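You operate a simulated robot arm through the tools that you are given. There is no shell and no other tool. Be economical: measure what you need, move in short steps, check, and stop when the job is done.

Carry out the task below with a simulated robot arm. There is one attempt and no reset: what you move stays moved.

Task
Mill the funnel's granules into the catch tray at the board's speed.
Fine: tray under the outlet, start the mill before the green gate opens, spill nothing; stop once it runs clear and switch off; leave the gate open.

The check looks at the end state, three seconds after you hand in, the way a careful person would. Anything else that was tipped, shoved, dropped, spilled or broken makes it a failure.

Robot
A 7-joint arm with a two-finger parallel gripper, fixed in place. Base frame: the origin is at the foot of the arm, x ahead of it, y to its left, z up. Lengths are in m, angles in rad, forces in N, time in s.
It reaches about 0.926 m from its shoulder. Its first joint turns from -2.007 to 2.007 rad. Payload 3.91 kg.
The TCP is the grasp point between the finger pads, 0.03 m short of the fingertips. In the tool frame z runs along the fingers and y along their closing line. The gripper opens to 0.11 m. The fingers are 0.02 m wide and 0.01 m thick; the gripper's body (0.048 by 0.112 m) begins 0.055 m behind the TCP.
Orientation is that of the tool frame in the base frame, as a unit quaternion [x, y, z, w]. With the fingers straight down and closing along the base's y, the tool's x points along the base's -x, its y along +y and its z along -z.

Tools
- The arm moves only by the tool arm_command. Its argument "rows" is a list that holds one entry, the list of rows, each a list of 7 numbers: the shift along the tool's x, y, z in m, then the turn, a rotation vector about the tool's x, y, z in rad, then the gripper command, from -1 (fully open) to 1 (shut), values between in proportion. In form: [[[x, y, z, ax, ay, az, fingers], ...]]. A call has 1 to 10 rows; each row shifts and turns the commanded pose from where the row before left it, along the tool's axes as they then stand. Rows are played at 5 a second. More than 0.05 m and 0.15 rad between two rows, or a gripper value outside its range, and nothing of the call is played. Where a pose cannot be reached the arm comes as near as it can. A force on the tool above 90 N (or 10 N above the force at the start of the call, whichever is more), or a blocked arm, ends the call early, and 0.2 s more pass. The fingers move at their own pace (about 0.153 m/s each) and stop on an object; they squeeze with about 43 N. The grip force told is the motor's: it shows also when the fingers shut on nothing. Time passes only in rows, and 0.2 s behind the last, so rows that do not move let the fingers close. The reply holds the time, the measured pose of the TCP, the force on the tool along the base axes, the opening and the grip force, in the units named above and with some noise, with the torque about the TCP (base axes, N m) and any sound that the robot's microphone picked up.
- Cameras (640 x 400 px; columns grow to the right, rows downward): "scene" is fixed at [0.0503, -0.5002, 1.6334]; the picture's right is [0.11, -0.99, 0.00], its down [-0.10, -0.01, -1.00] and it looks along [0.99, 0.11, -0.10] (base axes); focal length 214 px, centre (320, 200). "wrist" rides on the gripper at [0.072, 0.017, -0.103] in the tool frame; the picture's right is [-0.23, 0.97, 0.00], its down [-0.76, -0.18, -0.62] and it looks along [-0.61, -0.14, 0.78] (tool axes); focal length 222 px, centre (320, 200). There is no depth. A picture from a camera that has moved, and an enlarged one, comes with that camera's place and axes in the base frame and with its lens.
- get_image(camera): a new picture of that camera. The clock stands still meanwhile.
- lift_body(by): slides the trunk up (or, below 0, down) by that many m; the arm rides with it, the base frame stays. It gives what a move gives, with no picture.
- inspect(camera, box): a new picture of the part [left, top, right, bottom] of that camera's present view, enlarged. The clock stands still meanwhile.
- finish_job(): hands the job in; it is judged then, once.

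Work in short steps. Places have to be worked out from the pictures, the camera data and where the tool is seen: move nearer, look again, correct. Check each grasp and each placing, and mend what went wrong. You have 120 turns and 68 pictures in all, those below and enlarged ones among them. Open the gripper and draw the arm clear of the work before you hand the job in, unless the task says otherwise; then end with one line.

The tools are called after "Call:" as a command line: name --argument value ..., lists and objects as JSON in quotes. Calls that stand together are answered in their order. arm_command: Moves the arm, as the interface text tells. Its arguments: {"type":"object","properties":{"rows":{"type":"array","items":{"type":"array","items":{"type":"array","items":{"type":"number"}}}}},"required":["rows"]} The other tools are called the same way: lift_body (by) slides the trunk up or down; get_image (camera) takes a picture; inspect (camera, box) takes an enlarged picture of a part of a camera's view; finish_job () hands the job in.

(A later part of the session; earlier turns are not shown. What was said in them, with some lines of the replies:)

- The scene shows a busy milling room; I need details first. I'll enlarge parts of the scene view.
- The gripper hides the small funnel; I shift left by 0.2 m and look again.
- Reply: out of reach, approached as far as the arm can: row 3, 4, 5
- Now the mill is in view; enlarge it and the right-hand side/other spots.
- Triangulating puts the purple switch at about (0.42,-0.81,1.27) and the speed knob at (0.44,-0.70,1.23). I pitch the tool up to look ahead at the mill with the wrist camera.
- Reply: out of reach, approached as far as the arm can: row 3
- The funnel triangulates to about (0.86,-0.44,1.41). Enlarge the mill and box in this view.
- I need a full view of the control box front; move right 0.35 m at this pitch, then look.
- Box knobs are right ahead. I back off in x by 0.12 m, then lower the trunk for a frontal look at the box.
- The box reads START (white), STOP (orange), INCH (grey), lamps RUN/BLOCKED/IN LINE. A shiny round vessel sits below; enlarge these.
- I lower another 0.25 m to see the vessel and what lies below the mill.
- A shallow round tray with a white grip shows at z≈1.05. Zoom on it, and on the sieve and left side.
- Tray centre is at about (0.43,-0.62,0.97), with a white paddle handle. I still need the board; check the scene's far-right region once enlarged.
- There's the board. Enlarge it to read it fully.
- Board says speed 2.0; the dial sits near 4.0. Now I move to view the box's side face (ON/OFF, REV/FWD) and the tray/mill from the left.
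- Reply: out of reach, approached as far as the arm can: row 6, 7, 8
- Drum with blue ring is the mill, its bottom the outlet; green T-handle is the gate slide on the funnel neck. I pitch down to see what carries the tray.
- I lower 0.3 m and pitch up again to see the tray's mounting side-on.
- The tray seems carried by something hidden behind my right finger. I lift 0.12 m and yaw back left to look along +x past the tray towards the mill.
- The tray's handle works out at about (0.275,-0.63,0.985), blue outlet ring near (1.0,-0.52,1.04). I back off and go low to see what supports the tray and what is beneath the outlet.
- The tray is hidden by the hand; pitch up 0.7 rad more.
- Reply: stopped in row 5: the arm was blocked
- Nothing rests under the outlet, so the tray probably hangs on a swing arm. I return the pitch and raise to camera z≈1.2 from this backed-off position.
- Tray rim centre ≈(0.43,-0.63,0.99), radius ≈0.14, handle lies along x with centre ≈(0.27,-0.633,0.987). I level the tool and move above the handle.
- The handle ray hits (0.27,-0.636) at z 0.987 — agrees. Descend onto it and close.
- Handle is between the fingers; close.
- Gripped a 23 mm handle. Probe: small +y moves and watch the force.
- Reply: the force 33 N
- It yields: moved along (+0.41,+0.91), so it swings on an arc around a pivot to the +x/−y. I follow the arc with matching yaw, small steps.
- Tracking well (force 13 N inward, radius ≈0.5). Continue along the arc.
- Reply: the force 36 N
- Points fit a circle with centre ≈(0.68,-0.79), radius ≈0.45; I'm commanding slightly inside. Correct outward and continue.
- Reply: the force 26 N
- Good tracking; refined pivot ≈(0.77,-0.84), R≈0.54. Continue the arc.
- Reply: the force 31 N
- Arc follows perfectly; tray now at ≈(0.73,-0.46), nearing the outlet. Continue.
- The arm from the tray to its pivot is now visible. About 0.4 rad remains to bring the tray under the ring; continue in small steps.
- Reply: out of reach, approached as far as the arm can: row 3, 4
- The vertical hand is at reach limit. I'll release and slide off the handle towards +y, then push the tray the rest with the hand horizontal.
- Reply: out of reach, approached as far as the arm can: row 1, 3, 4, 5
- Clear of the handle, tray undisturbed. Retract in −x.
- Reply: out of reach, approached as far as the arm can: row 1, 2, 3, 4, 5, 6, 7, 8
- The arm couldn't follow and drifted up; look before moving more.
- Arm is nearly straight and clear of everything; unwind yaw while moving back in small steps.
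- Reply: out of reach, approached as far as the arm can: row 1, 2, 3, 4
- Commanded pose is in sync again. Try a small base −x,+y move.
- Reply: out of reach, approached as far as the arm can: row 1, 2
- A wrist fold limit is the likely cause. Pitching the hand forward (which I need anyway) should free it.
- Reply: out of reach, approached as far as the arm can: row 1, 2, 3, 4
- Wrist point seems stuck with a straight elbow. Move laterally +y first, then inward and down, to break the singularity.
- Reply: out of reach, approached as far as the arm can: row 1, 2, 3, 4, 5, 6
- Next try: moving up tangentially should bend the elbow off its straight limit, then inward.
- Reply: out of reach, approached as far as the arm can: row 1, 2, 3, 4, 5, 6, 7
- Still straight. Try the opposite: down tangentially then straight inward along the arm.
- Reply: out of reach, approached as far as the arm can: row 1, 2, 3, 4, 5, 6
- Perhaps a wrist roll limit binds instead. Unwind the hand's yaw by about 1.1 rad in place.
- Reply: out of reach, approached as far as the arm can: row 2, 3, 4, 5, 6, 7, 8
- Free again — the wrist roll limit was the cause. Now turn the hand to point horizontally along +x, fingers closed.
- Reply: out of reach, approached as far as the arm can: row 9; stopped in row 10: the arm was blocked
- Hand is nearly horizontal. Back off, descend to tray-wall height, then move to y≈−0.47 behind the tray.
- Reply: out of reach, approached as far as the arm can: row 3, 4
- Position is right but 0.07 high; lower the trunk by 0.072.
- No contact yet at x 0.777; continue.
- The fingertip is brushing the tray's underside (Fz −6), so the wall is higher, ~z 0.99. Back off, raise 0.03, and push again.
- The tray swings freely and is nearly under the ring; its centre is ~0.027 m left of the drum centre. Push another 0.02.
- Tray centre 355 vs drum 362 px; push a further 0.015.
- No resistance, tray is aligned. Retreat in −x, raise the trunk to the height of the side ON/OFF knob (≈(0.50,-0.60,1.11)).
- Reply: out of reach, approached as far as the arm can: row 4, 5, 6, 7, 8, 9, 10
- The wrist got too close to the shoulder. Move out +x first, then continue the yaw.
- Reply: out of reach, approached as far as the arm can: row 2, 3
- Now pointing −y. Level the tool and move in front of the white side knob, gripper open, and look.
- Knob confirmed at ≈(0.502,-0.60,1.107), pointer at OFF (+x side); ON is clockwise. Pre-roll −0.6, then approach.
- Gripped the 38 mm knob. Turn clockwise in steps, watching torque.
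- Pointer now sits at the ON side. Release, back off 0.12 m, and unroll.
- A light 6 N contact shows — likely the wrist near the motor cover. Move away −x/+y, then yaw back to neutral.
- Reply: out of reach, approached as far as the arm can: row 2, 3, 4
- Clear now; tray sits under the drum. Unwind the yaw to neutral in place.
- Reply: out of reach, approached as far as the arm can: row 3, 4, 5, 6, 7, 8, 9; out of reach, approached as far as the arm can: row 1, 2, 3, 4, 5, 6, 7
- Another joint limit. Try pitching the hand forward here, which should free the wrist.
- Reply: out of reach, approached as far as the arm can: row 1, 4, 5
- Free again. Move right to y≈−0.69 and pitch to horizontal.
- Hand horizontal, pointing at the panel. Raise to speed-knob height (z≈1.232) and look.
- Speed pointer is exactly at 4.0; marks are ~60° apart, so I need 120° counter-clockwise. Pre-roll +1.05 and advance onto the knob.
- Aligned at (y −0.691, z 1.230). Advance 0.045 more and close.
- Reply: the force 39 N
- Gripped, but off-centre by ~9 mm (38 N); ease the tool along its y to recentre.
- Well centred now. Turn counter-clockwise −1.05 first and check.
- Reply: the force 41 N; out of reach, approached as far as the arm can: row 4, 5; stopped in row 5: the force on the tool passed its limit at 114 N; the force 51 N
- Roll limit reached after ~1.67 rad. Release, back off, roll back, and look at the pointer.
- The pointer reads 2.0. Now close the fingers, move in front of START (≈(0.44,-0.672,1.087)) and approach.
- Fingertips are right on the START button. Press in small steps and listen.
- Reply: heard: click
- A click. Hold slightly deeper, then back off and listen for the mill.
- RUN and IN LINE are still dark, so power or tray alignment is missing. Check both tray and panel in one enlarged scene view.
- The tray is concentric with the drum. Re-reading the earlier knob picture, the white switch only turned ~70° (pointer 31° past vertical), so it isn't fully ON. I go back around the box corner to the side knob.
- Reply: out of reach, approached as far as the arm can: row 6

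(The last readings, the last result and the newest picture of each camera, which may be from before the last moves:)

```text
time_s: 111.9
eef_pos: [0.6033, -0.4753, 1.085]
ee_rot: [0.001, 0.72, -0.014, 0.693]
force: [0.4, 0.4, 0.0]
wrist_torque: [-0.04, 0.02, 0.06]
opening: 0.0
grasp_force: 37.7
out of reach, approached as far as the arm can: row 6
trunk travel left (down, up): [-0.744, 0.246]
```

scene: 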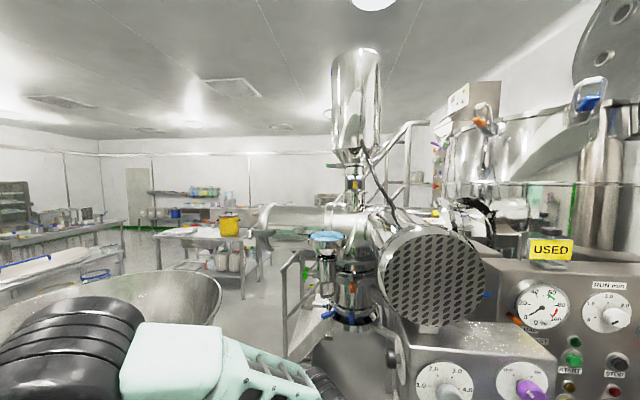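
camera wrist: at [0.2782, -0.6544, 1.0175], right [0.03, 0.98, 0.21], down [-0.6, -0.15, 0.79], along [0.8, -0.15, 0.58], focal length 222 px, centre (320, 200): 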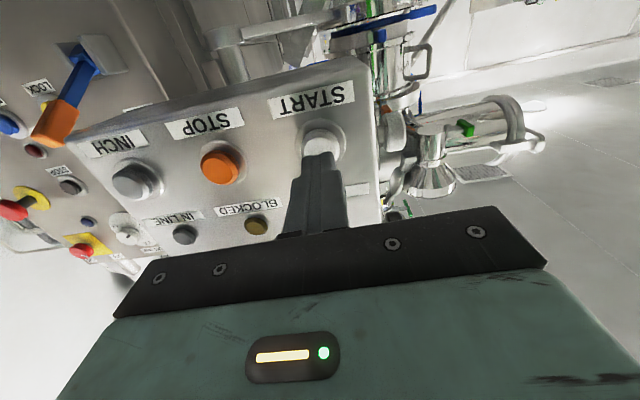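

Call:
arm_command --rows '[[[0, 0.01, 0.045, 0, 0, 0, 1], [0, 0.01, 0.04, 0, 0, 0, 1], [0, 0, 0, 0.1497, 0.003, 0.0055, -1], [0, 0, 0, 0.1497, 0.003, 0.0055, -1], [0, 0, 0, 0.1497, 0.003, 0.0055, -1], [0, 0, 0, 0.1497, 0.003, 0.0055, -1], [0, 0, 0, 0.1497, 0.003, 0.0055, -1], [0, 0, 0, 0.1497, 0.003, 0.0055, -1], [0, 0, 0, 0.1497, 0.003, 0.0055, -1], [0, 0, 0, 0.1497, 0.003, 0.0055, -1]]]'

```text
time_s: 114.1
eef_pos: [0.6804, -0.4701, 1.0834]
ee_rot: [0.157, 0.704, -0.162, 0.673]
force: [0.2, 0.1, -0.3]
wrist_torque: [0.01, 0.01, 0.01]
opening: 0.11
grasp_force: 0.1
out of reach, approached as far as the arm can: row 5, 6, 7, 8, 9, 10
trunk travel left (down, up): [-0.744, 0.246]
```

Limit again at half yaw. Shift out a little, then rotate about the wrist point instead of the TCP.

Call:
arm_command --rows '[[[0, 0.038, 0.0204, 0, 0, 0, 1], [0, 0.038, 0.0204, 0, 0, 0, 1], [0, -0.03, -0.005, 0.1497, 0.003, 0.0055, 1], [0, -0.03, -0.005, 0.1497, 0.003, 0.0055, 1], [0, -0.03, -0.005, 0.1497, 0.003, 0.0055, 1], [0, -0.03, -0.005, 0.1497, 0.003, 0.0055, 1], [0, -0.03, -0.005, 0.1497, 0.003, 0.0055, 1], [0, -0.03, -0.008, 0.1497, 0.003, 0.0055, 1]]]'

```text
time_s: 115.5
eef_pos: [0.6024, -0.5979, 1.1129]
ee_rot: [0.254, 0.681, -0.235, 0.645]
force: [14.4, 12.5, -1.0]
wrist_torque: [0.06, -0.16, -1.02]
opening: 0.0
grasp_force: 37.6
out of reach, approached as far as the arm can: row 1, 2, 3, 4, 5, 6, 7
trunk travel left (down, up): [-0.744, 0.246]
stopped in row 7: the force on the tool passed its limit at 128 N (the readings are from after the stop); the commanded pose is now the measured one
```

Contact; back straight off in +y.

Call:
arm_command --rows '[[[0, 0.0304, -0.026, 0, 0, 0, 1], [0, 0.0304, -0.026, 0, 0, 0, 1], [0, 0.0304, -0.026, 0, 0, 0, 1]]]'

```text
time_s: 116.3
eef_pos: [0.5532, -0.5186, 1.1261]
ee_rot: [0.253, 0.682, -0.233, 0.645]
force: [0.1, 0.6, 0.3]
wrist_torque: [0.0, -0.04, 0.05]
opening: 0.0002
grasp_force: 38.1
out of reach, approached as far as the arm can: row 1, 2, 3
trunk travel left (down, up): [-0.744, 0.246]
```

Wrist is at its inner limit here. Move out in +x by 0.2, then yaw.

Call:
arm_command --rows '[[[0, 0.026, 0.0304, 0, 0, 0, 1], [0, 0.026, 0.0304, 0, 0, 0, 1], [0, 0.026, 0.0304, 0, 0, 0, 1], [0, 0.026, 0.0304, 0, 0, 0, 1], [0, 0, 0, 0.1497, -0.001, 0.0087, 1], [0, 0, 0, 0.1497, -0.001, 0.0087, 1], [0, 0, 0, 0.1497, -0.001, 0.0087, 1], [0, 0, 0, 0.1497, -0.001, 0.0087, 1], [0, 0, 0, 0.1497, -0.001, 0.0087, 1], [0, 0, 0, 0.1497, -0.001, 0.0087, 1]]]'

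```text
time_s: 118.5
eef_pos: [0.6275, -0.5935, 1.1351]
ee_rot: [0.249, 0.684, -0.229, 0.646]
force: [0.2, 0.0, 0.3]
wrist_torque: [0.01, 0.03, 0.01]
opening: 0.0
grasp_force: 38.2
out of reach, approached as far as the arm can: row 1, 2, 3, 4, 5, 6, 7, 8, 9, 10
trunk travel left (down, up): [-0.744, 0.246]
```

This arm branch can't yaw further. I'll return to a vertical hand while backing out in +y, then yaw to −1.57 vertically and pitch up to point −y (a route that worked in reverse).

Call:
arm_command --rows '[[[0, 0.023, -0.0194, 0, 0.15, 0, 1], [0.003, 0.023, -0.019, 0, 0.15, 0, 1], [0.006, 0.023, -0.0186, 0, 0.15, 0, 1], [0.008, 0.023, -0.0175, 0, 0.15, 0, 1], [0.011, 0.023, -0.016, 0, 0.15, 0, 1], [0.013, 0.023, -0.014, 0, 0.15, 0, 1], [0, 0, 0, 0, 0.15, 0, 1], [0, 0, 0, 0, 0.15, 0, 1], [0, 0, 0, 0, 0.15, 0, 1], [0, 0, 0, 0, 0.15, 0, 1]]]'

```text
time_s: 120.7
eef_pos: [0.626, -0.4268, 1.1278]
ee_rot: [0.338, 0.941, 0.003, 0.006]
force: [-1.0, 1.0, 0.1]
wrist_torque: [-0.03, -0.04, -0.04]
opening: 0.0
grasp_force: 37.7
out of reach, approached as far as the arm can: row 6
trunk travel left (down, up): [-0.744, 0.246]
```

Vertical and free. Yaw another −0.88.

Call:
arm_command --rows '[[[0, 0, 0, 0, 0, 0.147, -1], [0, 0, 0, 0, 0, 0.147, -1], [0, 0, 0, 0, 0, 0.147, -1], [0, 0, 0, 0, 0, 0.147, -1], [0, 0, 0, 0, 0, 0.147, -1], [0, 0, 0, 0, 0, 0.147, -1]]]'

Call:
arm_command --rows '[[[0, -0.02, 0, 0, -0.15, 0, -1], [0, -0.02, 0, 0, -0.15, 0, -1], [0, -0.02, 0, 0, -0.15, 0, -1], [0, -0.02, 0, 0, -0.15, 0, -1], [0, -0.02, 0, 0, -0.15, 0, -1], [0, -0.02, 0, 0, -0.15, 0, -1], [0, 0, 0, 0, -0.15, 0, -1], [0, 0, 0, 0, -0.15, 0, -1], [0, 0, 0, 0, -0.15, 0, -1], [0, 0, 0, 0, -0.15, 0, -1]]]'

```text
time_s: 122.1
eef_pos: [0.6275, -0.4278, 1.1273]
ee_rot: [0.708, 0.706, 0.004, 0.005]
force: [-0.4, 0.3, 0.3]
wrist_torque: [-0.01, 0.0, -0.01]
opening: 0.1099
grasp_force: 0.2
trunk travel left (down, up): [-0.744, 0.246]
```

```text
time_s: 124.3
eef_pos: [0.506, -0.4279, 1.1259]
ee_rot: [0.521, 0.513, -0.479, 0.486]
force: [-0.8, 0.4, -0.1]
wrist_torque: [0.05, -0.01, 0.04]
opening: 0.1102
grasp_force: 0.0
trunk travel left (down, up): [-0.744, 0.246]
```

Pointing −y cleanly. Approach the white knob again and grip.

Call:
arm_command --rows '[[[0.009, -0.002, 0.03, 0, -0.07, 0, -1], [0.0085, -0.002, 0.045, 0, 0, 0, -1], [0, 0, 0.045, 0, 0, 0, -1], [0, 0, 0.03, 0, 0, 0, -1], [0, 0, 0.02, 0, 0, 0, -1], [0, 0, 0, 0, 0, 0, 1], [0, 0, 0, 0, 0, 0, 1], [0, 0, 0, 0, 0, 0, 1]]]'

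```text
time_s: 126.1
eef_pos: [0.5008, -0.5983, 1.1071]
ee_rot: [0.506, 0.495, -0.497, 0.502]
force: [-16.8, 2.4, -2.8]
wrist_torque: [0.11, 0.09, -0.38]
opening: 0.0374
grasp_force: 45.3
trunk travel left (down, up): [-0.744, 0.246]
```

Gripped. Turn clockwise until a stop torque or click appears.

Call:
arm_command --rows '[[[0, 0, 0, 0, 0, 0.12, 1], [0, 0, 0, 0, 0, 0.12, 1], [0, 0, 0, 0, 0, 0.1, 1]]]'

```text
time_s: 126.9
eef_pos: [0.5019, -0.5974, 1.1066]
ee_rot: [0.581, 0.404, -0.403, 0.58]
force: [-14.6, -6.9, 0.8]
wrist_torque: [-0.18, 0.9, -0.02]
opening: 0.0377
grasp_force: 44.5
trunk travel left (down, up): [-0.744, 0.246]
```

Torque rises (0.9 Nm). One more small step to see if it is the stop.

Call:
arm_command --rows '[[[0, 0, 0, 0, 0, 0.08, 1], [0, 0, 0, 0, 0, 0, 1]]]'

Call:
get_image --camera "wrist"

```text
time_s: 127.5
eef_pos: [0.5004, -0.596, 1.1068]
ee_rot: [0.597, 0.381, -0.381, 0.595]
force: [-16.8, -7.7, 0.2]
wrist_torque: [0.04, 0.66, 0.2]
opening: 0.0378
grasp_force: 45.2
trunk travel left (down, up): [-0.744, 0.246]
```

```text
4 pictures are left
camera wrist: at [0.5478, -0.4925, 1.0468], right [0.79, 0.0, 0.62], down [-0.48, 0.62, 0.62], along [-0.39, -0.78, 0.49], focal length 222 px, centre (320, 200)
```

wrist: 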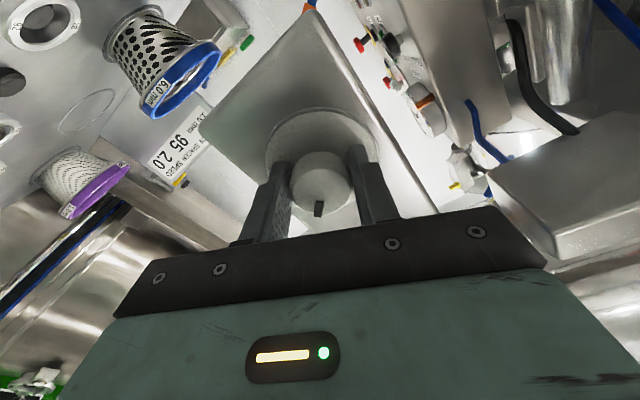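

Pointer is now 43° on the ON side, against the stop. Release, retreat and unroll, then pitch to vertical.

Call:
arm_command --rows '[[[0, 0, 0, 0, 0, 0, -1], [0, 0, 0, 0, 0, 0, -1], [0, 0, -0.045, 0, 0, 0, -1], [0, 0, -0.045, 0, 0, 0, -1], [0, 0, -0.045, 0, 0, -0.15, -1], [0, 0, -0.035, 0, 0, -0.15, -1], [0, 0, 0, 0, 0, -0.14, -1]]]'

Call:
arm_command --rows '[[[0, 0.02, 0, 0, 0.15, 0, -1], [0, 0.02, 0, 0, 0.15, 0, -1], [0, 0.02, 0, 0, 0.15, 0, -1], [0, 0.02, 0, 0, 0.15, 0, -1], [0, 0.02, 0, 0, 0.15, 0, -1], [0, 0.02, 0, 0, 0.15, 0, -1], [0, 0, 0, 0, 0.15, 0, -1], [0, 0, 0, 0, 0.15, 0, -1], [0, 0, 0, 0, 0.15, 0, -1], [0, 0, 0, 0, 0.15, 0, -1]]]'

Call:
arm_command --rows '[[[0, 0, 0, 0, 0, -0.15, 1], [0, 0, 0, 0, 0, -0.15, 1], [0, 0, 0, 0, 0, -0.15, 1], [0, 0, 0, 0, 0, -0.15, 1], [0, 0, 0, 0, 0, -0.15, 1], [0, 0, 0, 0, 0, -0.15, 1], [0, 0, 0, 0, 0, -0.15, 1], [0, 0, 0, 0, 0, -0.15, 1], [0, 0, 0, 0, 0, -0.15, 1], [0, 0, 0, 0, 0, -0.15, 1]]]'

```text
time_s: 129.1
eef_pos: [0.5019, -0.4266, 1.1061]
ee_rot: [0.499, 0.502, -0.502, 0.498]
force: [0.1, -0.2, 0.8]
wrist_torque: [0.01, -0.01, 0.01]
opening: 0.1102
grasp_force: 0.1
trunk travel left (down, up): [-0.744, 0.246]
```

```text
time_s: 131.3
eef_pos: [0.623, -0.4253, 1.1054]
ee_rot: [0.706, 0.707, -0.026, 0.022]
force: [0.2, 0.5, -0.4]
wrist_torque: [-0.04, 0.0, -0.02]
opening: 0.1099
grasp_force: 0.1
trunk travel left (down, up): [-0.744, 0.246]
```

```text
time_s: 133.5
eef_pos: [0.6231, -0.4261, 1.1058]
ee_rot: [0.035, 0.999, -0.036, -0.002]
force: [0.1, 0.0, 0.4]
wrist_torque: [-0.01, 0.02, 0.0]
opening: 0.0001
grasp_force: 37.9
trunk travel left (down, up): [-0.744, 0.246]
```

Now pitch to horizontal +x.

Call:
arm_command --rows '[[[0, 0, 0, 0, -0.15, 0, 1], [0, 0, 0, 0, -0.15, 0, 1], [0, 0, 0, 0, -0.15, 0, 1], [0, 0, 0, 0, -0.15, 0, 1], [0, 0, 0, 0, -0.15, 0, 1], [0, 0, 0, 0, -0.15, 0, 1], [0, 0, 0, 0, -0.15, 0, 1], [0, 0, 0, 0, -0.15, 0, 1], [0, 0, 0, 0, -0.15, 0, 1], [0, 0, 0, 0, -0.15, 0, 1]]]'

Call:
arm_command --rows '[[[0, -0.01, -0.02, 0, 0, 0, 1], [0, -0.01, -0.045, 0, 0, 0, 1], [0, -0.015, -0.045, 0, 0, 0, 1], [0, -0.02, -0.045, 0, 0, 0, 1], [0, -0.03, -0.035, 0, 0, 0, 1], [0, -0.035, -0.035, 0, 0, 0, 1], [0, -0.035, -0.03, 0, 0, 0, 1], [0, -0.035, -0.02, 0, 0, 0, 1]]]'

```text
time_s: 135.7
eef_pos: [0.6226, -0.426, 1.1069]
ee_rot: [0.002, 0.732, -0.049, 0.68]
force: [-0.1, 0.8, -0.4]
wrist_torque: [-0.02, -0.01, 0.01]
opening: 0.0
grasp_force: 38.1
trunk travel left (down, up): [-0.744, 0.246]
```

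```text
time_s: 137.5
eef_pos: [0.3367, -0.593, 1.1395]
ee_rot: [0.002, 0.732, -0.05, 0.679]
force: [-0.7, 0.6, 0.3]
wrist_torque: [-0.01, 0.04, -0.05]
opening: 0.0001
grasp_force: 37.9
trunk travel left (down, up): [-0.744, 0.246]
```

Back in front of the panel by a repeatable path. Line up with START again.

Call:
arm_command --rows '[[[0.026, -0.037, 0.001, 0, 0, 0, 1], [0.026, -0.037, 0.001, 0, 0, 0, 1], [0, 0, 0.025, 0, 0, 0, 1], [0, 0, 0.022, 0, 0, 0, 1]]]'

```text
time_s: 138.5
eef_pos: [0.3758, -0.6748, 1.0896]
ee_rot: [0.002, 0.732, -0.05, 0.679]
force: [-0.7, 0.5, -0.3]
wrist_torque: [0.0, 0.0, 0.0]
opening: 0.0001
grasp_force: 37.9
trunk travel left (down, up): [-0.744, 0.246]
```

Aligned. Press START.

Call:
arm_command --rows '[[[0, 0, 0.015, 0, 0, 0, 1], [0, 0, 0.01, 0, 0, 0, 1], [0, 0, 0.01, 0, 0, 0, 1], [0, 0, 0, 0, 0, 0, 1]]]'

```text
time_s: 139.5
eef_pos: [0.4083, -0.6777, 1.0874]
ee_rot: [0.003, 0.732, -0.05, 0.68]
force: [-5.6, 2.4, 1.8]
wrist_torque: [0.02, -0.09, 0.16]
opening: 0.0002
grasp_force: 38.0
trunk travel left (down, up): [-0.744, 0.246]
heard: click
```

Call:
arm_command --rows '[[[0, 0, -0.03, 0, 0, 0, 1], [0, 0, -0.04, 0, 0, 0, 1], [0, 0.03, -0.01, 0, 0, 0, 1], [0, 0.01, 0, 0, 0, 0, 1]]]'

```text
time_s: 140.5
eef_pos: [0.333, -0.6323, 1.0893]
ee_rot: [0.004, 0.732, -0.051, 0.68]
force: [0.7, -1.4, 0.4]
wrist_torque: [0.0, 0.02, -0.02]
opening: 0.0
grasp_force: 37.9
trunk travel left (down, up): [-0.744, 0.246]
```

No hum reported. Check the lamps with one picture.

Call:
get_image --camera "wrist"

```text
3 pictures are left
camera wrist: at [0.226, -0.6104, 1.022], right [0.09, 0.98, 0.16], down [-0.57, -0.08, 0.82], along [0.81, -0.16, 0.56], focal length 222 px, centre (320, 200)
```

wrist: 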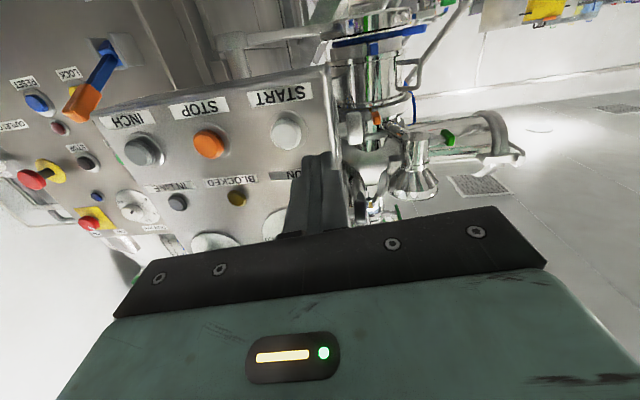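

IN LINE is still dark with the white switch fully ON and the tray concentric, so the purple front ON/OFF is likely the mill's supply. Move to it (≈(0.42,-0.82,1.253)).

Call:
lift_body --by 0.156

Call:
arm_command --rows '[[[0, -0.045, 0, 0, 0, 0, -1], [0, -0.045, 0, 0, 0, 0, -1], [0, -0.045, 0, 0, 0, 0, -1], [0, -0.048, 0, 0, 0, 0, -1], [0, 0, 0, 0, 0, -0.14, -1], [0, 0, 0, 0, 0, -0.14, -1], [0, 0, 0, 0, 0, -0.14, -1]]]'

```text
time_s: 142.3
eef_pos: [0.3326, -0.6317, 1.2447]
ee_rot: [0.001, 0.733, -0.05, 0.679]
force: [-0.2, 0.3, 0.2]
wrist_torque: [0.01, 0.0, 0.0]
opening: 0.0001
grasp_force: 37.5
trunk travel left (down, up): [-0.9, 0.09]
```

```text
time_s: 143.9
eef_pos: [0.3202, -0.8142, 1.2575]
ee_rot: [-0.151, 0.716, -0.192, 0.654]
force: [-0.7, 0.5, -0.3]
wrist_torque: [0.02, -0.01, -0.01]
opening: 0.1098
grasp_force: 0.0
trunk travel left (down, up): [-0.9, 0.09]
```

Aligned; advance and grip.

Call:
arm_command --rows '[[[0, 0, 0.04, 0, 0, 0, -1], [0, 0, 0.03, 0, 0, 0, -1], [0, 0, 0.015, 0, 0, 0, -1], [0, 0, 0, 0, 0, 0, 1], [0, 0, 0, 0, 0, 0, 1], [0, 0, 0, 0, 0, 0, 1]]]'

```text
time_s: 145.3
eef_pos: [0.4041, -0.8284, 1.256]
ee_rot: [-0.147, 0.715, -0.2, 0.654]
force: [11.7, -83.1, 33.5]
wrist_torque: [0.39, 0.09, -1.46]
opening: 0.038
grasp_force: 45.1
trunk travel left (down, up): [-0.9, 0.09]
```

Strongly off-centre (83 N in −y); recentre along tool −y.

Call:
arm_command --rows '[[[0, -0.01, 0, 0, 0, 0, 1], [0, -0.008, 0, 0, 0, 0, 1]]]'

```text
time_s: 145.9
eef_pos: [0.4033, -0.8283, 1.2566]
ee_rot: [-0.153, 0.717, -0.182, 0.655]
force: [-14.3, 53.6, -7.8]
wrist_torque: [-0.12, -0.07, 2.16]
opening: 0.0379
grasp_force: 45.3
trunk travel left (down, up): [-0.9, 0.09]
```

Call:
arm_command --rows '[[[0, 0.007, 0, 0, 0, 0, 1], [0, 0, 0, 0, 0, 0.14, 1], [0, 0, 0, 0, 0, 0.14, 1], [0, 0, 0, 0, 0, 0.14, 1], [0, 0, 0, 0, 0, 0.14, 1], [0, 0, 0, 0, 0, 0.14, 1]]]'

```text
time_s: 147.3
eef_pos: [0.4046, -0.8258, 1.2589]
ee_rot: [0.101, 0.725, 0.048, 0.679]
force: [-9.8, 43.5, -9.2]
wrist_torque: [0.0, 1.1, 1.94]
opening: 0.0384
grasp_force: 44.8
trunk travel left (down, up): [-0.9, 0.09]
```

Call:
arm_command --rows '[[[0, 0.008, 0, 0, 0, 0.14, 1], [0, 0, 0, 0, 0, 0.14, 1], [0, 0, 0, 0, 0, 0.14, 1], [0, 0, 0, 0, 0, 0.14, 1], [0, 0, 0, 0, 0, 0.14, 1], [0, 0, 0, 0, 0, 0.14, 1]]]'

```text
time_s: 148.7
eef_pos: [0.4038, -0.8229, 1.2589]
ee_rot: [0.392, 0.618, 0.32, 0.602]
force: [-2.4, -12.0, 0.5]
wrist_torque: [-0.66, -0.64, -0.27]
opening: 0.0382
grasp_force: 44.7
trunk travel left (down, up): [-0.9, 0.09]
```

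Call:
arm_command --rows '[[[0, 0, 0, 0, 0, 0.1, 1], [0, 0, 0, 0, 0, 0.08, 1], [0, 0, 0, 0, 0, 0, 1]]]'

```text
time_s: 149.5
eef_pos: [0.4046, -0.8211, 1.2593]
ee_rot: [0.444, 0.582, 0.372, 0.571]
force: [-5.0, 5.4, 0.9]
wrist_torque: [-0.41, -0.32, 0.88]
opening: 0.0384
grasp_force: 44.7
trunk travel left (down, up): [-0.9, 0.09]
```

Turned to its stop. Release, back off, unroll, and move to view the lamps.

Call:
arm_command --rows '[[[0, 0, 0, 0, 0, 0, -1], [0, 0, 0, 0, 0, 0, -1], [0, 0, -0.04, 0, 0, 0, -1], [0, 0, -0.04, 0, 0, -0.14, -1], [0, 0, -0.02, 0, 0, -0.14, -1], [0, 0, 0, 0, 0, -0.14, -1], [0, 0, 0, 0, 0, -0.14, -1], [0, 0, 0, 0, 0, -0.14, -1], [0, 0, 0, 0, 0, -0.14, -1], [0, 0, 0, 0, 0, -0.14, -1]]]'

Call:
lift_body --by -0.156

Call:
arm_command --rows '[[[0, 0.045, 0, 0, 0, -0.1, -1], [0, 0.045, 0, 0, 0, -0.1, -1]]]'

Call:
get_image --camera "wrist"

```text
time_s: 151.7
eef_pos: [0.3052, -0.8147, 1.2645]
ee_rot: [0.118, 0.723, 0.058, 0.679]
force: [-0.7, 0.1, 0.0]
wrist_torque: [-0.01, 0.01, -0.01]
opening: 0.1102
grasp_force: 0.0
trunk travel left (down, up): [-0.9, 0.09]
```

```text
time_s: 153.5
eef_pos: [0.3066, -0.8138, 1.1117]
ee_rot: [0.119, 0.723, 0.059, 0.678]
force: [0.3, -0.7, 0.0]
wrist_torque: [-0.02, 0.0, 0.01]
opening: 0.1102
grasp_force: 0.1
trunk travel left (down, up): [-0.744, 0.246]
```

```text
time_s: 154.1
eef_pos: [0.3132, -0.7272, 1.1272]
ee_rot: [0.047, 0.731, -0.011, 0.681]
force: [0.5, -0.5, 0.1]
wrist_torque: [-0.01, -0.02, 0.03]
opening: 0.11
grasp_force: 0.0
trunk travel left (down, up): [-0.744, 0.246]
```

```text
2 pictures are left
camera wrist: at [0.2064, -0.6969, 1.062], right [0.09, 0.96, 0.27], down [-0.58, -0.17, 0.8], along [0.81, -0.23, 0.54], focal length 222 px, centre (320, 200)
```

wrist: 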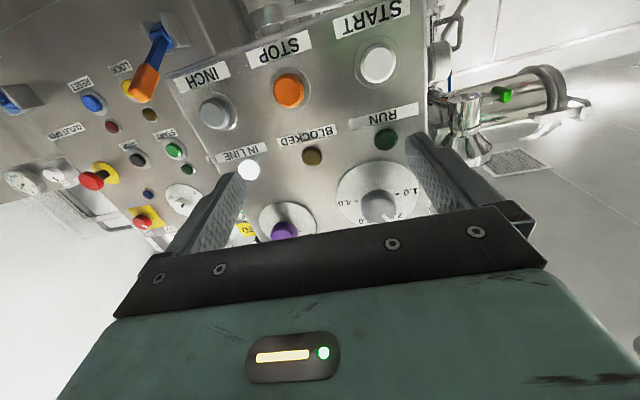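

IN LINE is lit now: purple is the supply and the tray is in line. Press START again (closed fingers).

Call:
arm_command --rows '[[[0.0185, 0.028, 0, 0, 0, 0, 1], [0.0185, 0.0275, 0, 0, 0, 0, 1], [0, 0, 0.03, 0, 0, 0, 1], [0, 0, 0.03, 0, 0, 0, 1]]]'

Call:
arm_command --rows '[[[0, 0, 0.015, 0, 0, 0, 1], [0, 0, 0.012, 0, 0, 0, 1], [0, 0, 0.01, 0, 0, 0, 1], [0, 0, 0, 0, 0, 0, 1]]]'

```text
time_s: 155.1
eef_pos: [0.3747, -0.6745, 1.0906]
ee_rot: [0.045, 0.731, -0.009, 0.681]
force: [-0.3, -0.2, 0.2]
wrist_torque: [-0.02, 0.0, 0.01]
opening: 0.0
grasp_force: 37.5
trunk travel left (down, up): [-0.744, 0.246]
```

```text
time_s: 156.1
eef_pos: [0.4101, -0.6759, 1.0869]
ee_rot: [0.047, 0.73, -0.011, 0.681]
force: [-14.8, 6.0, -0.1]
wrist_torque: [-0.04, -0.14, 0.26]
opening: 0.0
grasp_force: 37.6
trunk travel left (down, up): [-0.744, 0.246]
heard: click
```

Call:
arm_command --rows '[[[0, 0, -0.03, 0, 0, 0, 1], [0, 0, -0.04, 0, 0, 0, 1], [0, 0, 0, 0, 0, 0, 1], [0, 0, 0, 0, 0, 0, 1]]]'

```text
time_s: 157.1
eef_pos: [0.3422, -0.6718, 1.0914]
ee_rot: [0.046, 0.73, -0.01, 0.681]
force: [-0.3, 0.1, 0.4]
wrist_torque: [-0.02, 0.03, -0.02]
opening: 0.0001
grasp_force: 37.8
trunk travel left (down, up): [-0.744, 0.246]
```

Verify RUN with one picture from a slightly shifted pose.

Call:
arm_command --rows '[[[0, -0.04, -0.01, 0, 0, 0, -1], [0, -0.02, -0.02, 0, 0, 0, -1]]]'

Call:
get_image --camera "wrist"

```text
time_s: 157.7
eef_pos: [0.3078, -0.7281, 1.0905]
ee_rot: [0.046, 0.73, -0.01, 0.681]
force: [1.5, 0.4, -0.2]
wrist_torque: [0.0, 0.02, -0.04]
opening: 0.1101
grasp_force: 0.1
trunk travel left (down, up): [-0.744, 0.246]
```

```text
1 pictures are left
camera wrist: at [0.2023, -0.6982, 1.0254], right [0.09, 0.96, 0.27], down [-0.58, -0.17, 0.79], along [0.81, -0.23, 0.54], focal length 222 px, centre (320, 200)
```

wrist: 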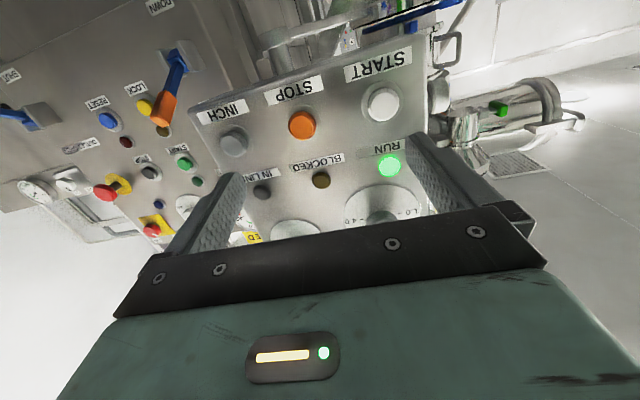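

RUN is lit. Now head for the green gate handle (≈(0.834,-0.357,1.269)): retrace the known path round the box corner, then raise.

Call:
arm_command --rows '[[[0, 0.045, 0.01, 0, 0, 0, 1], [0, 0.045, 0.01, 0, 0, 0, 1], [0, 0.045, 0.01, 0, 0, 0, 1], [0, 0.035, 0.02, 0, 0, 0, 1], [0, 0.035, 0.03, 0, 0, 0, 1], [0, 0.035, 0.035, 0, 0, 0, 1], [0, 0.03, 0.035, 0, 0, 0, 1], [0, 0.02, 0.045, 0, 0, 0, 1], [0, 0.015, 0.045, 0, 0, 0, 1], [0, 0.02, 0.045, 0, 0, 0, 1]]]'

Call:
arm_command --rows '[[[0, 0.03, 0.02, 0, 0, 0, -1], [0, 0.02, 0.02, 0, 0, 0, -1]]]'

Call:
lift_body --by 0.178

Call:
arm_command --rows '[[[0, 0, 0, 0, 0, 0.15, -1], [0, 0, 0, 0, 0, 0.15, -1], [0, 0, 0, 0, 0, 0.15, -1], [0, 0, 0, 0, 0, 0.15, -1], [0, 0, 0, 0, 0, 0.15, -1], [0, 0, 0, 0, 0, 0.15, -1], [0, 0, 0, 0, 0, 0.15, -1], [0, 0, 0, 0, 0, 0.15, -1], [0, 0, 0, 0, 0, 0.15, -1], [0, 0, 0, 0, 0, 0.13, -1]]]'

```text
time_s: 159.9
eef_pos: [0.6177, -0.4271, 1.0857]
ee_rot: [0.046, 0.731, -0.01, 0.681]
force: [-0.4, 0.4, -0.8]
wrist_torque: [0.0, 0.0, 0.01]
opening: 0.0002
grasp_force: 37.9
trunk travel left (down, up): [-0.744, 0.246]
```

```text
time_s: 160.5
eef_pos: [0.6606, -0.3821, 1.0851]
ee_rot: [0.046, 0.731, -0.009, 0.681]
force: [-0.8, -0.6, -0.2]
wrist_torque: [-0.01, 0.0, -0.01]
opening: 0.1099
grasp_force: 0.0
trunk travel left (down, up): [-0.744, 0.246]
```

```text
time_s: 162.5
eef_pos: [0.6607, -0.3806, 1.2632]
ee_rot: [0.045, 0.731, -0.009, 0.681]
force: [0.0, -0.3, -0.2]
wrist_torque: [0.0, -0.04, -0.03]
opening: 0.1099
grasp_force: 0.1
trunk travel left (down, up): [-0.922, 0.068]
```

```text
time_s: 164.7
eef_pos: [0.6614, -0.3796, 1.263]
ee_rot: [0.527, 0.508, 0.453, 0.508]
force: [0.2, -0.1, -1.1]
wrist_torque: [-0.02, 0.0, -0.03]
opening: 0.11
grasp_force: 0.1
trunk travel left (down, up): [-0.922, 0.068]
```

Rolled so the fingers close vertically. Approach the handle and close.

Call:
arm_command --rows '[[[0.0175, 0.009, 0.03, 0, 0, 0, -1], [0.0175, 0.009, 0.03, 0, 0, 0, -1], [0, 0, 0.035, 0, 0, 0, -1], [0, 0, 0.035, 0, 0, 0, -1], [0, 0, 0.034, 0, 0, 0, -1]]]'

Call:
arm_command --rows '[[[0, 0, 0, 0, 0, 0, 1], [0, 0, 0, 0, 0, 0, 1], [0, 0, 0, 0, 0, 0, 1]]]'

```text
time_s: 165.9
eef_pos: [0.8291, -0.356, 1.2694]
ee_rot: [0.526, 0.509, 0.452, 0.51]
force: [-0.1, -0.5, -0.5]
wrist_torque: [0.02, 0.04, -0.01]
opening: 0.1101
grasp_force: 0.0
trunk travel left (down, up): [-0.922, 0.068]
```

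```text
time_s: 166.7
eef_pos: [0.8295, -0.356, 1.2718]
ee_rot: [0.523, 0.508, 0.455, 0.511]
force: [6.7, 0.3, 17.5]
wrist_torque: [0.76, -2.83, 0.32]
opening: 0.0315
grasp_force: 45.6
trunk travel left (down, up): [-0.922, 0.068]
```

Something 32 mm is gripped firmly. Pull gently in +y.

Call:
arm_command --rows '[[[0.01, 0.003, 0, 0, 0, 0, 1], [0.012, 0, 0, 0, 0, 0, 1], [0.012, 0, 0, 0, 0, 0, 1]]]'

```text
time_s: 167.5
eef_pos: [0.8295, -0.3233, 1.2723]
ee_rot: [0.525, 0.508, 0.453, 0.511]
force: [-7.7, 0.5, 21.8]
wrist_torque: [0.95, -2.47, -1.23]
opening: 0.0319
grasp_force: 44.7
trunk travel left (down, up): [-0.922, 0.068]
```

It slides along. Keep pulling to the end stop.

Call:
arm_command --rows '[[[0.012, 0, 0, 0, 0, 0, 1], [0.012, 0, 0, 0, 0, 0, 1], [0.012, 0, 0, 0, 0, 0, 1], [0.01, 0, 0, 0, 0, 0, 1], [0, 0, 0, 0, 0, 0, 1]]]'

```text
time_s: 168.7
eef_pos: [0.8348, -0.2762, 1.2666]
ee_rot: [0.527, 0.51, 0.452, 0.508]
force: [0.0, 0.0, 0.1]
wrist_torque: [-0.01, -0.03, -0.01]
opening: 0.0002
grasp_force: 37.7
trunk travel left (down, up): [-0.922, 0.068]
```

The fingers slid off at the end stop. Back off, unroll, let it run, then use the last picture on funnel, gate and tray.

Call:
arm_command --rows '[[[0, 0, -0.045, 0, 0, 0, 1], [0, 0, -0.045, 0, 0, 0, 1], [0, 0, -0.045, 0, 0, 0, 1], [0, 0, -0.04, 0, 0, 0, 1], [0, 0, 0, 0, 0, 0, 1], [0, 0, 0, 0, 0, 0, 1], [0, 0, 0, 0, 0, 0, 1], [0, 0, 0, 0, 0, 0, 1], [0, 0, 0, 0, 0, 0, 1], [0, 0, 0, 0, 0, 0, 1]]]'

Call:
arm_command --rows '[[[0, 0, 0, 0, 0, -0.15, 1], [0, 0, 0, 0, 0, -0.15, 1], [0, 0, 0, 0, 0, -0.15, 1], [0, 0, 0, 0, 0, -0.15, 1], [0, 0, 0, 0, 0, -0.15, 1], [0, 0, 0, 0, 0, -0.15, 1], [0, 0, 0, 0, 0, -0.15, 1], [0, 0, 0, 0, 0, -0.15, 1], [0, 0, 0, 0, 0, -0.15, 1], [0, 0, 0, 0, 0, -0.13, 1]]]'

Call:
arm_command --rows '[[[0, 0, 0, 0, 0, 0, 1], [0, 0, 0, 0, 0, 0, 1], [0, 0, 0, 0, 0, 0, 1], [0, 0, 0, 0, 0, 0, 1], [0, 0, 0, 0, 0, 0, 1], [0, 0, 0, 0, 0, 0, 1], [0, 0, 0, 0, 0, 0, 1], [0, 0, 0, 0, 0, 0, 1], [0, 0, 0, 0, 0, 0, 1], [0, 0, 0, 0, 0, 0, 1]]]'

Call:
arm_command --rows '[[[0, 0, 0, 0, 0, 0, 1], [0, 0, 0, 0, 0, 0, 1], [0, 0, 0, 0, 0, 0, 1], [0, 0, 0, 0, 0, 0, 1], [0, 0, 0, 0, 0, 0, 1], [0, 0, 0, 0, 0, 0, 1], [0, 0, 0, 0, 0, 0, 1], [0, 0, 0, 0, 0, 0, 1], [0, 0, 0, 0, 0, 0, 1], [0, 0, 0, 0, 0, 0, 1]]]'

Call:
arm_command --rows '[[[0, 0, 0, 0, 0, 0, 1], [0, 0, 0, 0, 0, 0, 1], [0, 0, 0, 0, 0, 0, 1], [0, 0, 0, 0, 0, 0, 1], [0, 0, 0, 0, 0, 0, 1], [0, 0, 0, 0, 0, 0, 1], [0, 0, 0, 0, 0, 0, 1], [0, 0, 0, 0, 0, 0, 1], [0, 0, 0, 0, 0, 0, 1], [0, 0, 0, 0, 0, 0, 1]]]'

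```text
time_s: 170.9
eef_pos: [0.6691, -0.2685, 1.278]
ee_rot: [0.526, 0.508, 0.453, 0.509]
force: [0.0, 0.1, -0.3]
wrist_torque: [-0.01, 0.02, -0.02]
opening: 0.0
grasp_force: 37.6
out of reach, approached as far as the arm can: row 4
trunk travel left (down, up): [-0.922, 0.068]
```

```text
time_s: 173.1
eef_pos: [0.6672, -0.2688, 1.2794]
ee_rot: [0.044, 0.73, -0.01, 0.682]
force: [0.2, 0.4, 0.1]
wrist_torque: [-0.04, -0.03, 0.02]
opening: 0.0
grasp_force: 37.8
trunk travel left (down, up): [-0.922, 0.068]
```

```text
time_s: 175.3
eef_pos: [0.6679, -0.2679, 1.2791]
ee_rot: [0.046, 0.731, -0.01, 0.681]
force: [-1.0, 0.6, 0.1]
wrist_torque: [-0.01, 0.03, 0.02]
opening: 0.0001
grasp_force: 37.8
trunk travel left (down, up): [-0.922, 0.068]
```

```text
time_s: 177.5
eef_pos: [0.6673, -0.2692, 1.2783]
ee_rot: [0.046, 0.731, -0.009, 0.681]
force: [0.3, -0.9, -0.4]
wrist_torque: [0.0, -0.03, -0.01]
opening: 0.0001
grasp_force: 37.8
trunk travel left (down, up): [-0.922, 0.068]
```

```text
time_s: 179.7
eef_pos: [0.6673, -0.2682, 1.2791]
ee_rot: [0.046, 0.731, -0.009, 0.681]
force: [0.3, -0.7, 0.2]
wrist_torque: [-0.01, 0.0, 0.0]
opening: 0.0
grasp_force: 37.5
trunk travel left (down, up): [-0.922, 0.068]
```

About 12 s have run since opening. Use the last picture on funnel, gate and tray.

Call:
inspect --camera "scene" --box '[290, 220, 410, 345]'

```text
3.20 times, centred on (350, 282) of scene
camera zoom: at [0.0503, -0.5002, 1.6334], right [0.11, -0.99, 0.0], down [-0.1, -0.01, -1.0], along [0.99, 0.11, -0.1], focal length 686 px, centre (224, -64)
```

zoom: 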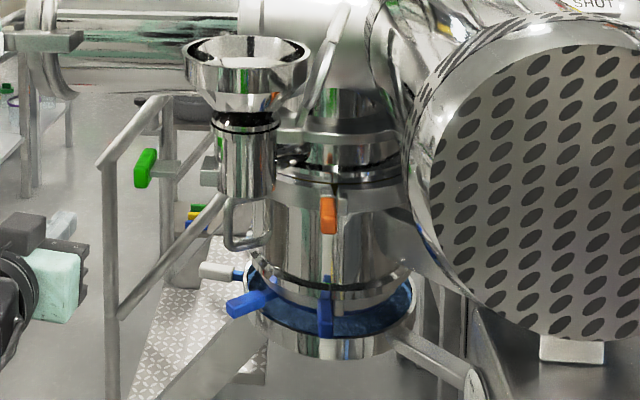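

Funnel is empty, milled product is in the tray, gate is pulled open. Return to the front panel for STOP.

Call:
lift_body --by -0.178

Call:
arm_command --rows '[[[0, -0.045, -0.008, 0, 0, 0, 1], [0, -0.045, -0.008, 0, 0, 0, 1], [0, -0.045, -0.008, 0, 0, 0, 1], [0, -0.023, -0.008, 0, 0, 0, 1]]]'

Call:
arm_command --rows '[[[0, -0.01, -0.02, 0, 0, 0, 1], [0, -0.01, -0.045, 0, 0, 0, 1], [0, -0.015, -0.045, 0, 0, 0, 1], [0, -0.02, -0.045, 0, 0, 0, 1], [0, -0.03, -0.035, 0, 0, 0, 1], [0, -0.035, -0.035, 0, 0, 0, 1], [0, -0.035, -0.03, 0, 0, 0, 1], [0, -0.035, -0.02, 0, 0, 0, 1], [0, -0.045, 0, 0, 0, 0, 1], [0, -0.045, 0, 0, 0, 0, 1]]]'

```text
time_s: 181.7
eef_pos: [0.6678, -0.2682, 1.1012]
ee_rot: [0.047, 0.731, -0.01, 0.681]
force: [-0.6, 0.0, -0.3]
wrist_torque: [-0.01, -0.01, 0.02]
opening: 0.0
grasp_force: 38.0
trunk travel left (down, up): [-0.744, 0.246]
```

```text
time_s: 182.7
eef_pos: [0.6242, -0.4223, 1.0954]
ee_rot: [0.045, 0.731, -0.009, 0.681]
force: [0.9, -0.2, 0.3]
wrist_torque: [0.0, 0.0, 0.0]
opening: 0.0
grasp_force: 37.9
trunk travel left (down, up): [-0.744, 0.246]
```

```text
time_s: 184.9
eef_pos: [0.3265, -0.6809, 1.1022]
ee_rot: [0.046, 0.73, -0.01, 0.681]
force: [-0.7, 0.3, -0.2]
wrist_torque: [-0.02, 0.03, 0.02]
opening: 0.0
grasp_force: 37.4
trunk travel left (down, up): [-0.744, 0.246]
```

Align on STOP, press, back off, then go up to the purple switch with pre-roll.

Call:
arm_command --rows '[[[0.0035, -0.0355, 0.003, 0, 0, 0, 1], [0.0035, -0.0355, 0.003, 0, 0, 0, 1], [0, 0, 0.03, 0, 0, 0, 1], [0, 0, 0.03, 0, 0, 0, 1], [0, 0, 0.015, 0, 0, 0, 1], [0, 0, 0.011, 0, 0, 0, 1], [0, 0, 0, 0, 0, 0, 1]]]'

Call:
arm_command --rows '[[[0, 0, -0.04, 0, 0, 0, 1], [0, 0, -0.045, 0, 0, 0, 1]]]'

Call:
lift_body --by 0.165

Call:
arm_command --rows '[[[0, -0.032, 0, 0, 0, 0, -1], [0, -0.032, 0, 0, 0, 0, -1], [0, 0, 0, 0, 0, 0.15, -1], [0, 0, 0, 0, 0, 0.15, -1], [0, 0, 0, 0, 0, 0.15, -1], [0, 0, 0, 0, 0, 0.15, -1], [0, 0, 0, 0, 0, 0.15, -1], [0, 0, 0, 0, 0, 0.15, -1], [0, 0, 0, 0, 0, 0.1, -1]]]'

```text
time_s: 186.5
eef_pos: [0.4106, -0.7589, 1.0852]
ee_rot: [0.046, 0.73, -0.01, 0.681]
force: [-18.8, 6.0, 2.5]
wrist_torque: [-0.05, -0.19, 0.25]
opening: 0.0
grasp_force: 37.4
trunk travel left (down, up): [-0.744, 0.246]
heard: click
```

```text
time_s: 187.1
eef_pos: [0.3291, -0.751, 1.0898]
ee_rot: [0.044, 0.731, -0.007, 0.681]
force: [0.8, -0.4, 0.2]
wrist_torque: [0.05, 0.02, 0.0]
opening: 0.0002
grasp_force: 37.5
trunk travel left (down, up): [-0.744, 0.246]
```

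```text
time_s: 189.0
eef_pos: [0.328, -0.7514, 1.2555]
ee_rot: [0.046, 0.731, -0.009, 0.681]
force: [-0.2, 0.9, 0.0]
wrist_torque: [-0.02, 0.03, 0.01]
opening: 0.0
grasp_force: 37.7
trunk travel left (down, up): [-0.909, 0.081]
```

```text
time_s: 191.0
eef_pos: [0.3217, -0.815, 1.2524]
ee_rot: [0.392, 0.619, 0.319, 0.601]
force: [0.2, 1.3, 0.2]
wrist_torque: [0.01, 0.0, 0.01]
opening: 0.1102
grasp_force: 0.0
trunk travel left (down, up): [-0.909, 0.081]
```

STOP pressed. Fine height correction, grip the purple switch and turn it counter-clockwise.

Call:
lift_body --by 0.0125

Call:
arm_command --rows '[[[0, 0, 0.04, 0, 0, 0, -1], [0, 0, 0.03, 0, 0, 0, -1], [0, 0, 0.013, 0, 0, 0, -1], [0, 0, 0, 0, 0, 0, 1], [0, 0, 0, 0, 0, 0, 1], [0, 0, 0, 0, 0, 0, 1]]]'

Call:
arm_command --rows '[[[0, 0, 0, 0, 0, -0.14, 1], [0, 0, 0, 0, 0, -0.14, 1], [0, 0, 0, 0, 0, -0.14, 1], [0, 0, 0, 0, 0, -0.14, 1], [0, 0, 0, 0, 0, -0.14, 1], [0, 0, 0, 0, 0, -0.14, 1]]]'

```text
time_s: 191.6
eef_pos: [0.3212, -0.816, 1.2652]
ee_rot: [0.391, 0.619, 0.318, 0.602]
force: [-1.0, 0.2, -0.1]
wrist_torque: [0.0, 0.01, 0.01]
opening: 0.11
grasp_force: 0.1
trunk travel left (down, up): [-0.922, 0.068]
```

```text
time_s: 193.0
eef_pos: [0.4033, -0.8225, 1.2578]
ee_rot: [0.392, 0.619, 0.318, 0.602]
force: [0.0, -3.5, -5.0]
wrist_torque: [-0.02, -0.41, -0.37]
opening: 0.0384
grasp_force: 45.6
trunk travel left (down, up): [-0.922, 0.068]
```

```text
time_s: 194.4
eef_pos: [0.4028, -0.8251, 1.2564]
ee_rot: [0.107, 0.725, 0.043, 0.679]
force: [-3.9, -29.8, -15.9]
wrist_torque: [0.14, -0.77, -0.59]
opening: 0.0384
grasp_force: 45.2
trunk travel left (down, up): [-0.922, 0.068]
5 turns are left
```

Five turns left: finish turning purple to OFF, release, back off, unroll and drop to the travel height.

Call:
arm_command --rows '[[[0, -0.004, 0, 0, 0, -0.118, 1], [0, 0, 0, 0, 0, -0.118, 1], [0, 0, 0, 0, 0, -0.118, 1], [0, 0, 0, 0, 0, -0.118, 1], [0, 0, 0, 0, 0, -0.118, 1], [0, 0, 0, 0, 0, -0.118, 1]]]'

Call:
arm_command --rows '[[[0, 0, 0, 0, 0, 0, -1], [0, 0, 0, 0, 0, 0, -1], [0, 0, -0.04, 0, 0, 0, -1], [0, 0, -0.045, 0, 0, 0, -1], [0, 0, 0, 0, 0, 0.15, 1], [0, 0, 0, 0, 0, 0.15, 1], [0, 0, 0, 0, 0, 0.15, 1], [0, 0, 0, 0, 0, 0.14, 1]]]'

Call:
lift_body --by -0.178

Call:
arm_command --rows '[[[0, 0.045, 0, 0, 0, 0, 1], [0, 0.045, 0, 0, 0, 0, 1], [0, 0.045, 0, 0, 0, 0, 1]]]'

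```text
time_s: 195.8
eef_pos: [0.4044, -0.8274, 1.2574]
ee_rot: [-0.154, 0.716, -0.194, 0.653]
force: [-5.6, -22.3, -8.6]
wrist_torque: [0.04, -0.13, -0.15]
opening: 0.0376
grasp_force: 44.7
trunk travel left (down, up): [-0.922, 0.068]
```

```text
time_s: 197.6
eef_pos: [0.3193, -0.8187, 1.2649]
ee_rot: [0.062, 0.73, 0.005, 0.681]
force: [0.2, 0.0, -0.3]
wrist_torque: [-0.02, -0.01, 0.0]
opening: 0.0001
grasp_force: 37.4
trunk travel left (down, up): [-0.922, 0.068]
```

```text
time_s: 199.5
eef_pos: [0.3187, -0.8198, 1.0858]
ee_rot: [0.061, 0.73, 0.005, 0.681]
force: [1.0, 0.0, 0.1]
wrist_torque: [0.0, 0.01, 0.01]
opening: 0.0001
grasp_force: 37.8
trunk travel left (down, up): [-0.744, 0.246]
```

```text
time_s: 200.3
eef_pos: [0.3308, -0.6853, 1.0983]
ee_rot: [0.061, 0.73, 0.004, 0.681]
force: [0.6, -0.1, -1.1]
wrist_torque: [-0.01, -0.02, 0.03]
opening: 0.0002
grasp_force: 38.0
trunk travel left (down, up): [-0.744, 0.246]
4 turns are left
```

Purple is back at its original OFF angle. Now reset the white side switch: retrace to the side approach via the vertical hand.

Call:
arm_command --rows '[[[0, 0.045, 0.003, 0, 0, -0.089, 1], [0, 0.045, 0.003, 0, 0, 0, 1], [0, 0.035, 0.02, 0, 0, 0, 1], [0, 0.035, 0.03, 0, 0, 0, 1], [0, 0.035, 0.035, 0, 0, 0, 1], [0, 0.03, 0.035, 0, 0, 0, 1], [0, 0.02, 0.045, 0, 0, 0, 1], [0, 0.015, 0.045, 0, 0, 0, 1], [0, 0.02, 0.045, 0, 0, 0, 1], [0, 0.01, 0.03, 0, 0, 0, 1]]]'

Call:
arm_command --rows '[[[0, 0, 0, 0, 0.1497, 0, 1], [0, 0, 0, 0, 0.1497, 0, 1], [0, 0, 0, 0, 0.1497, 0, 1], [0, 0, 0, 0, 0.1497, 0, 1], [0, 0, 0, 0, 0.1497, 0, 1], [0, 0, 0, 0, 0.1497, 0, 1], [0, 0, 0, 0, 0.1497, 0, 1], [0, 0, 0, 0, 0.1497, 0, 1], [0, 0, 0, 0, 0.1497, 0, 1], [0, 0, 0, 0, 0.1497, 0, 1]]]'

Call:
arm_command --rows '[[[0, 0, 0, 0, 0, 0.149, -1], [0, 0, 0, 0, 0, 0.149, -1], [0, 0, 0, 0, 0, 0.149, -1], [0, 0, 0, 0, 0, 0.149, -1], [0, 0, 0, 0, 0, 0.149, -1], [0, 0, 0, 0, 0, 0.149, -1], [0, 0, 0, 0, 0, 0.149, -1], [0, 0, 0, 0, 0, 0.149, -1], [0, 0, 0, 0, 0, 0.149, -1], [0, 0, 0, 0, 0, 0.149, -1]]]'

Call:
arm_command --rows '[[[0, -0.02, 0, 0, -0.15, 0, -1], [0, -0.02, 0, 0, -0.15, 0, -1], [0, -0.02, 0, 0, -0.15, 0, -1], [0, -0.02, 0, 0, -0.15, 0, -1], [0, -0.02, 0, 0, -0.15, 0, -1], [0, -0.02, 0, 0, -0.15, 0, -1], [0, 0, 0, 0, -0.15, 0, -1], [0, 0, 0, 0, -0.15, 0, -1], [0, 0, 0, 0, -0.15, 0, -1], [0, 0, 0, 0, -0.15, 0, -1]]]'

```text
time_s: 202.5
eef_pos: [0.6434, -0.4173, 1.0826]
ee_rot: [0.029, 0.731, -0.026, 0.681]
force: [-0.9, -0.4, -0.2]
wrist_torque: [0.0, -0.01, 0.03]
opening: 0.0001
grasp_force: 37.9
trunk travel left (down, up): [-0.744, 0.246]
```

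```text
time_s: 204.7
eef_pos: [0.6406, -0.4192, 1.0824]
ee_rot: [0.039, 0.999, 0.0, 0.0]
force: [-0.7, 0.3, -0.1]
wrist_torque: [0.03, -0.01, 0.0]
opening: 0.0002
grasp_force: 37.5
trunk travel left (down, up): [-0.744, 0.246]
```

```text
time_s: 206.9
eef_pos: [0.6443, -0.417, 1.0819]
ee_rot: [0.651, 0.759, 0.001, 0.0]
force: [0.0, 0.0, -0.5]
wrist_torque: [-0.01, 0.02, 0.01]
opening: 0.11
grasp_force: 0.0
out of reach, approached as far as the arm can: row 10
trunk travel left (down, up): [-0.744, 0.246]
```

```text
time_s: 209.1
eef_pos: [0.5236, -0.4357, 1.0802]
ee_rot: [0.476, 0.555, -0.444, 0.518]
force: [0.3, 0.4, -0.4]
wrist_torque: [0.02, 0.01, 0.03]
opening: 0.11
grasp_force: 0.2
trunk travel left (down, up): [-0.744, 0.246]
3 turns are left
```

Orientation is off by small angles; correct them, pre-roll, approach the white knob and grip.

Call:
arm_command --rows '[[[0, 0, 0, 0.148, 0, 0, -1], [-0.0133, -0.0112, 0, 0, -0.07, 0, -1], [-0.0133, -0.0112, 0, 0, 0, 0, -1], [0, 0, 0, 0, 0, 0.15, -1], [0, 0, 0, 0, 0, 0.15, -1], [0, 0, 0, 0, 0, 0.15, -1], [0, 0, 0, 0, 0, 0.15, -1], [0, 0, 0, 0, 0, 0.15, -1], [0, 0, 0.045, 0, 0, 0, -1], [0, 0, 0.045, 0, 0, 0, -1]]]'

Call:
arm_command --rows '[[[0, 0, 0.04, 0, 0, 0, -1], [0, 0, 0.031, 0, 0, 0, -1], [0, 0, 0, 0, 0, 0, 1], [0, 0, 0, 0, 0, 0, 1], [0, 0, 0, 0, 0, 0, 1]]]'

```text
time_s: 211.3
eef_pos: [0.5026, -0.5259, 1.106]
ee_rot: [0.646, 0.289, -0.282, 0.648]
force: [-0.1, -0.4, -0.1]
wrist_torque: [0.0, 0.01, -0.01]
opening: 0.1101
grasp_force: 0.0
trunk travel left (down, up): [-0.744, 0.246]
```

```text
time_s: 212.5
eef_pos: [0.5024, -0.5984, 1.1069]
ee_rot: [0.647, 0.287, -0.283, 0.647]
force: [1.2, 2.9, -1.3]
wrist_torque: [0.25, 0.02, 0.17]
opening: 0.0379
grasp_force: 44.7
trunk travel left (down, up): [-0.744, 0.246]
2 turns are left
```

Perfectly centred. Turn counter-clockwise 1.5 rad back to OFF, release, and draw the arm clear.

Call:
arm_command --rows '[[[0, 0, 0, 0, 0, -0.15, 1], [0, 0, 0, 0, 0, -0.15, 1], [0, 0, 0, 0, 0, -0.15, 1], [0, 0, 0, 0, 0, -0.15, 1], [0, 0, 0, 0, 0, -0.15, 1], [0, 0, 0, 0, 0, -0.15, 1], [0, 0, 0, 0, 0, -0.15, 1], [0, 0, 0, 0, 0, -0.15, 1], [0, 0, 0, 0, 0, -0.15, 1], [0, 0, 0, 0, 0, -0.15, 1]]]'

Call:
arm_command --rows '[[[0, 0, 0, 0, 0, 0, -1], [0, 0, 0, 0, 0, 0, -1], [0, 0, 0, 0, 0, 0, -1], [0, 0, -0.045, 0, 0, 0, -1], [0, 0, -0.045, 0, 0, 0, -1], [0, 0, -0.045, 0, 0, 0, -1], [0, 0, -0.03, 0, 0, 0, -1], [0, 0, 0, 0, 0, 0, -1]]]'

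```text
time_s: 214.7
eef_pos: [0.5008, -0.5991, 1.1104]
ee_rot: [-0.278, -0.649, 0.65, -0.281]
force: [-24.3, 4.8, 1.3]
wrist_torque: [-0.12, -0.57, -0.36]
opening: 0.0377
grasp_force: 44.9
trunk travel left (down, up): [-0.744, 0.246]
```

```text
time_s: 216.5
eef_pos: [0.5006, -0.4333, 1.1077]
ee_rot: [0.277, 0.652, -0.648, 0.282]
force: [0.1, -0.8, 0.7]
wrist_torque: [0.02, -0.01, -0.01]
opening: 0.11
grasp_force: 0.0
trunk travel left (down, up): [-0.744, 0.246]
1 turns are left
```

The mill is stopped and both switches are turned back to OFF. The gate is open, the product is in the tray, and the gripper is open and clear, so I hand in.

Call:
finish_job

```text
The job is handed in.
```

The granules were milled into the tray at speed 2.0: the funnel is empty, the mill is stopped and switched off, the gate is left open, and I saw nothing spilled. I had no pictures left to confirm the final STOP, the switch positions or the RUN lamp; those rest on the click and the knob angles. I also turned on the side ON/OFF switch by mistake while looking for the supply, and turned it back.
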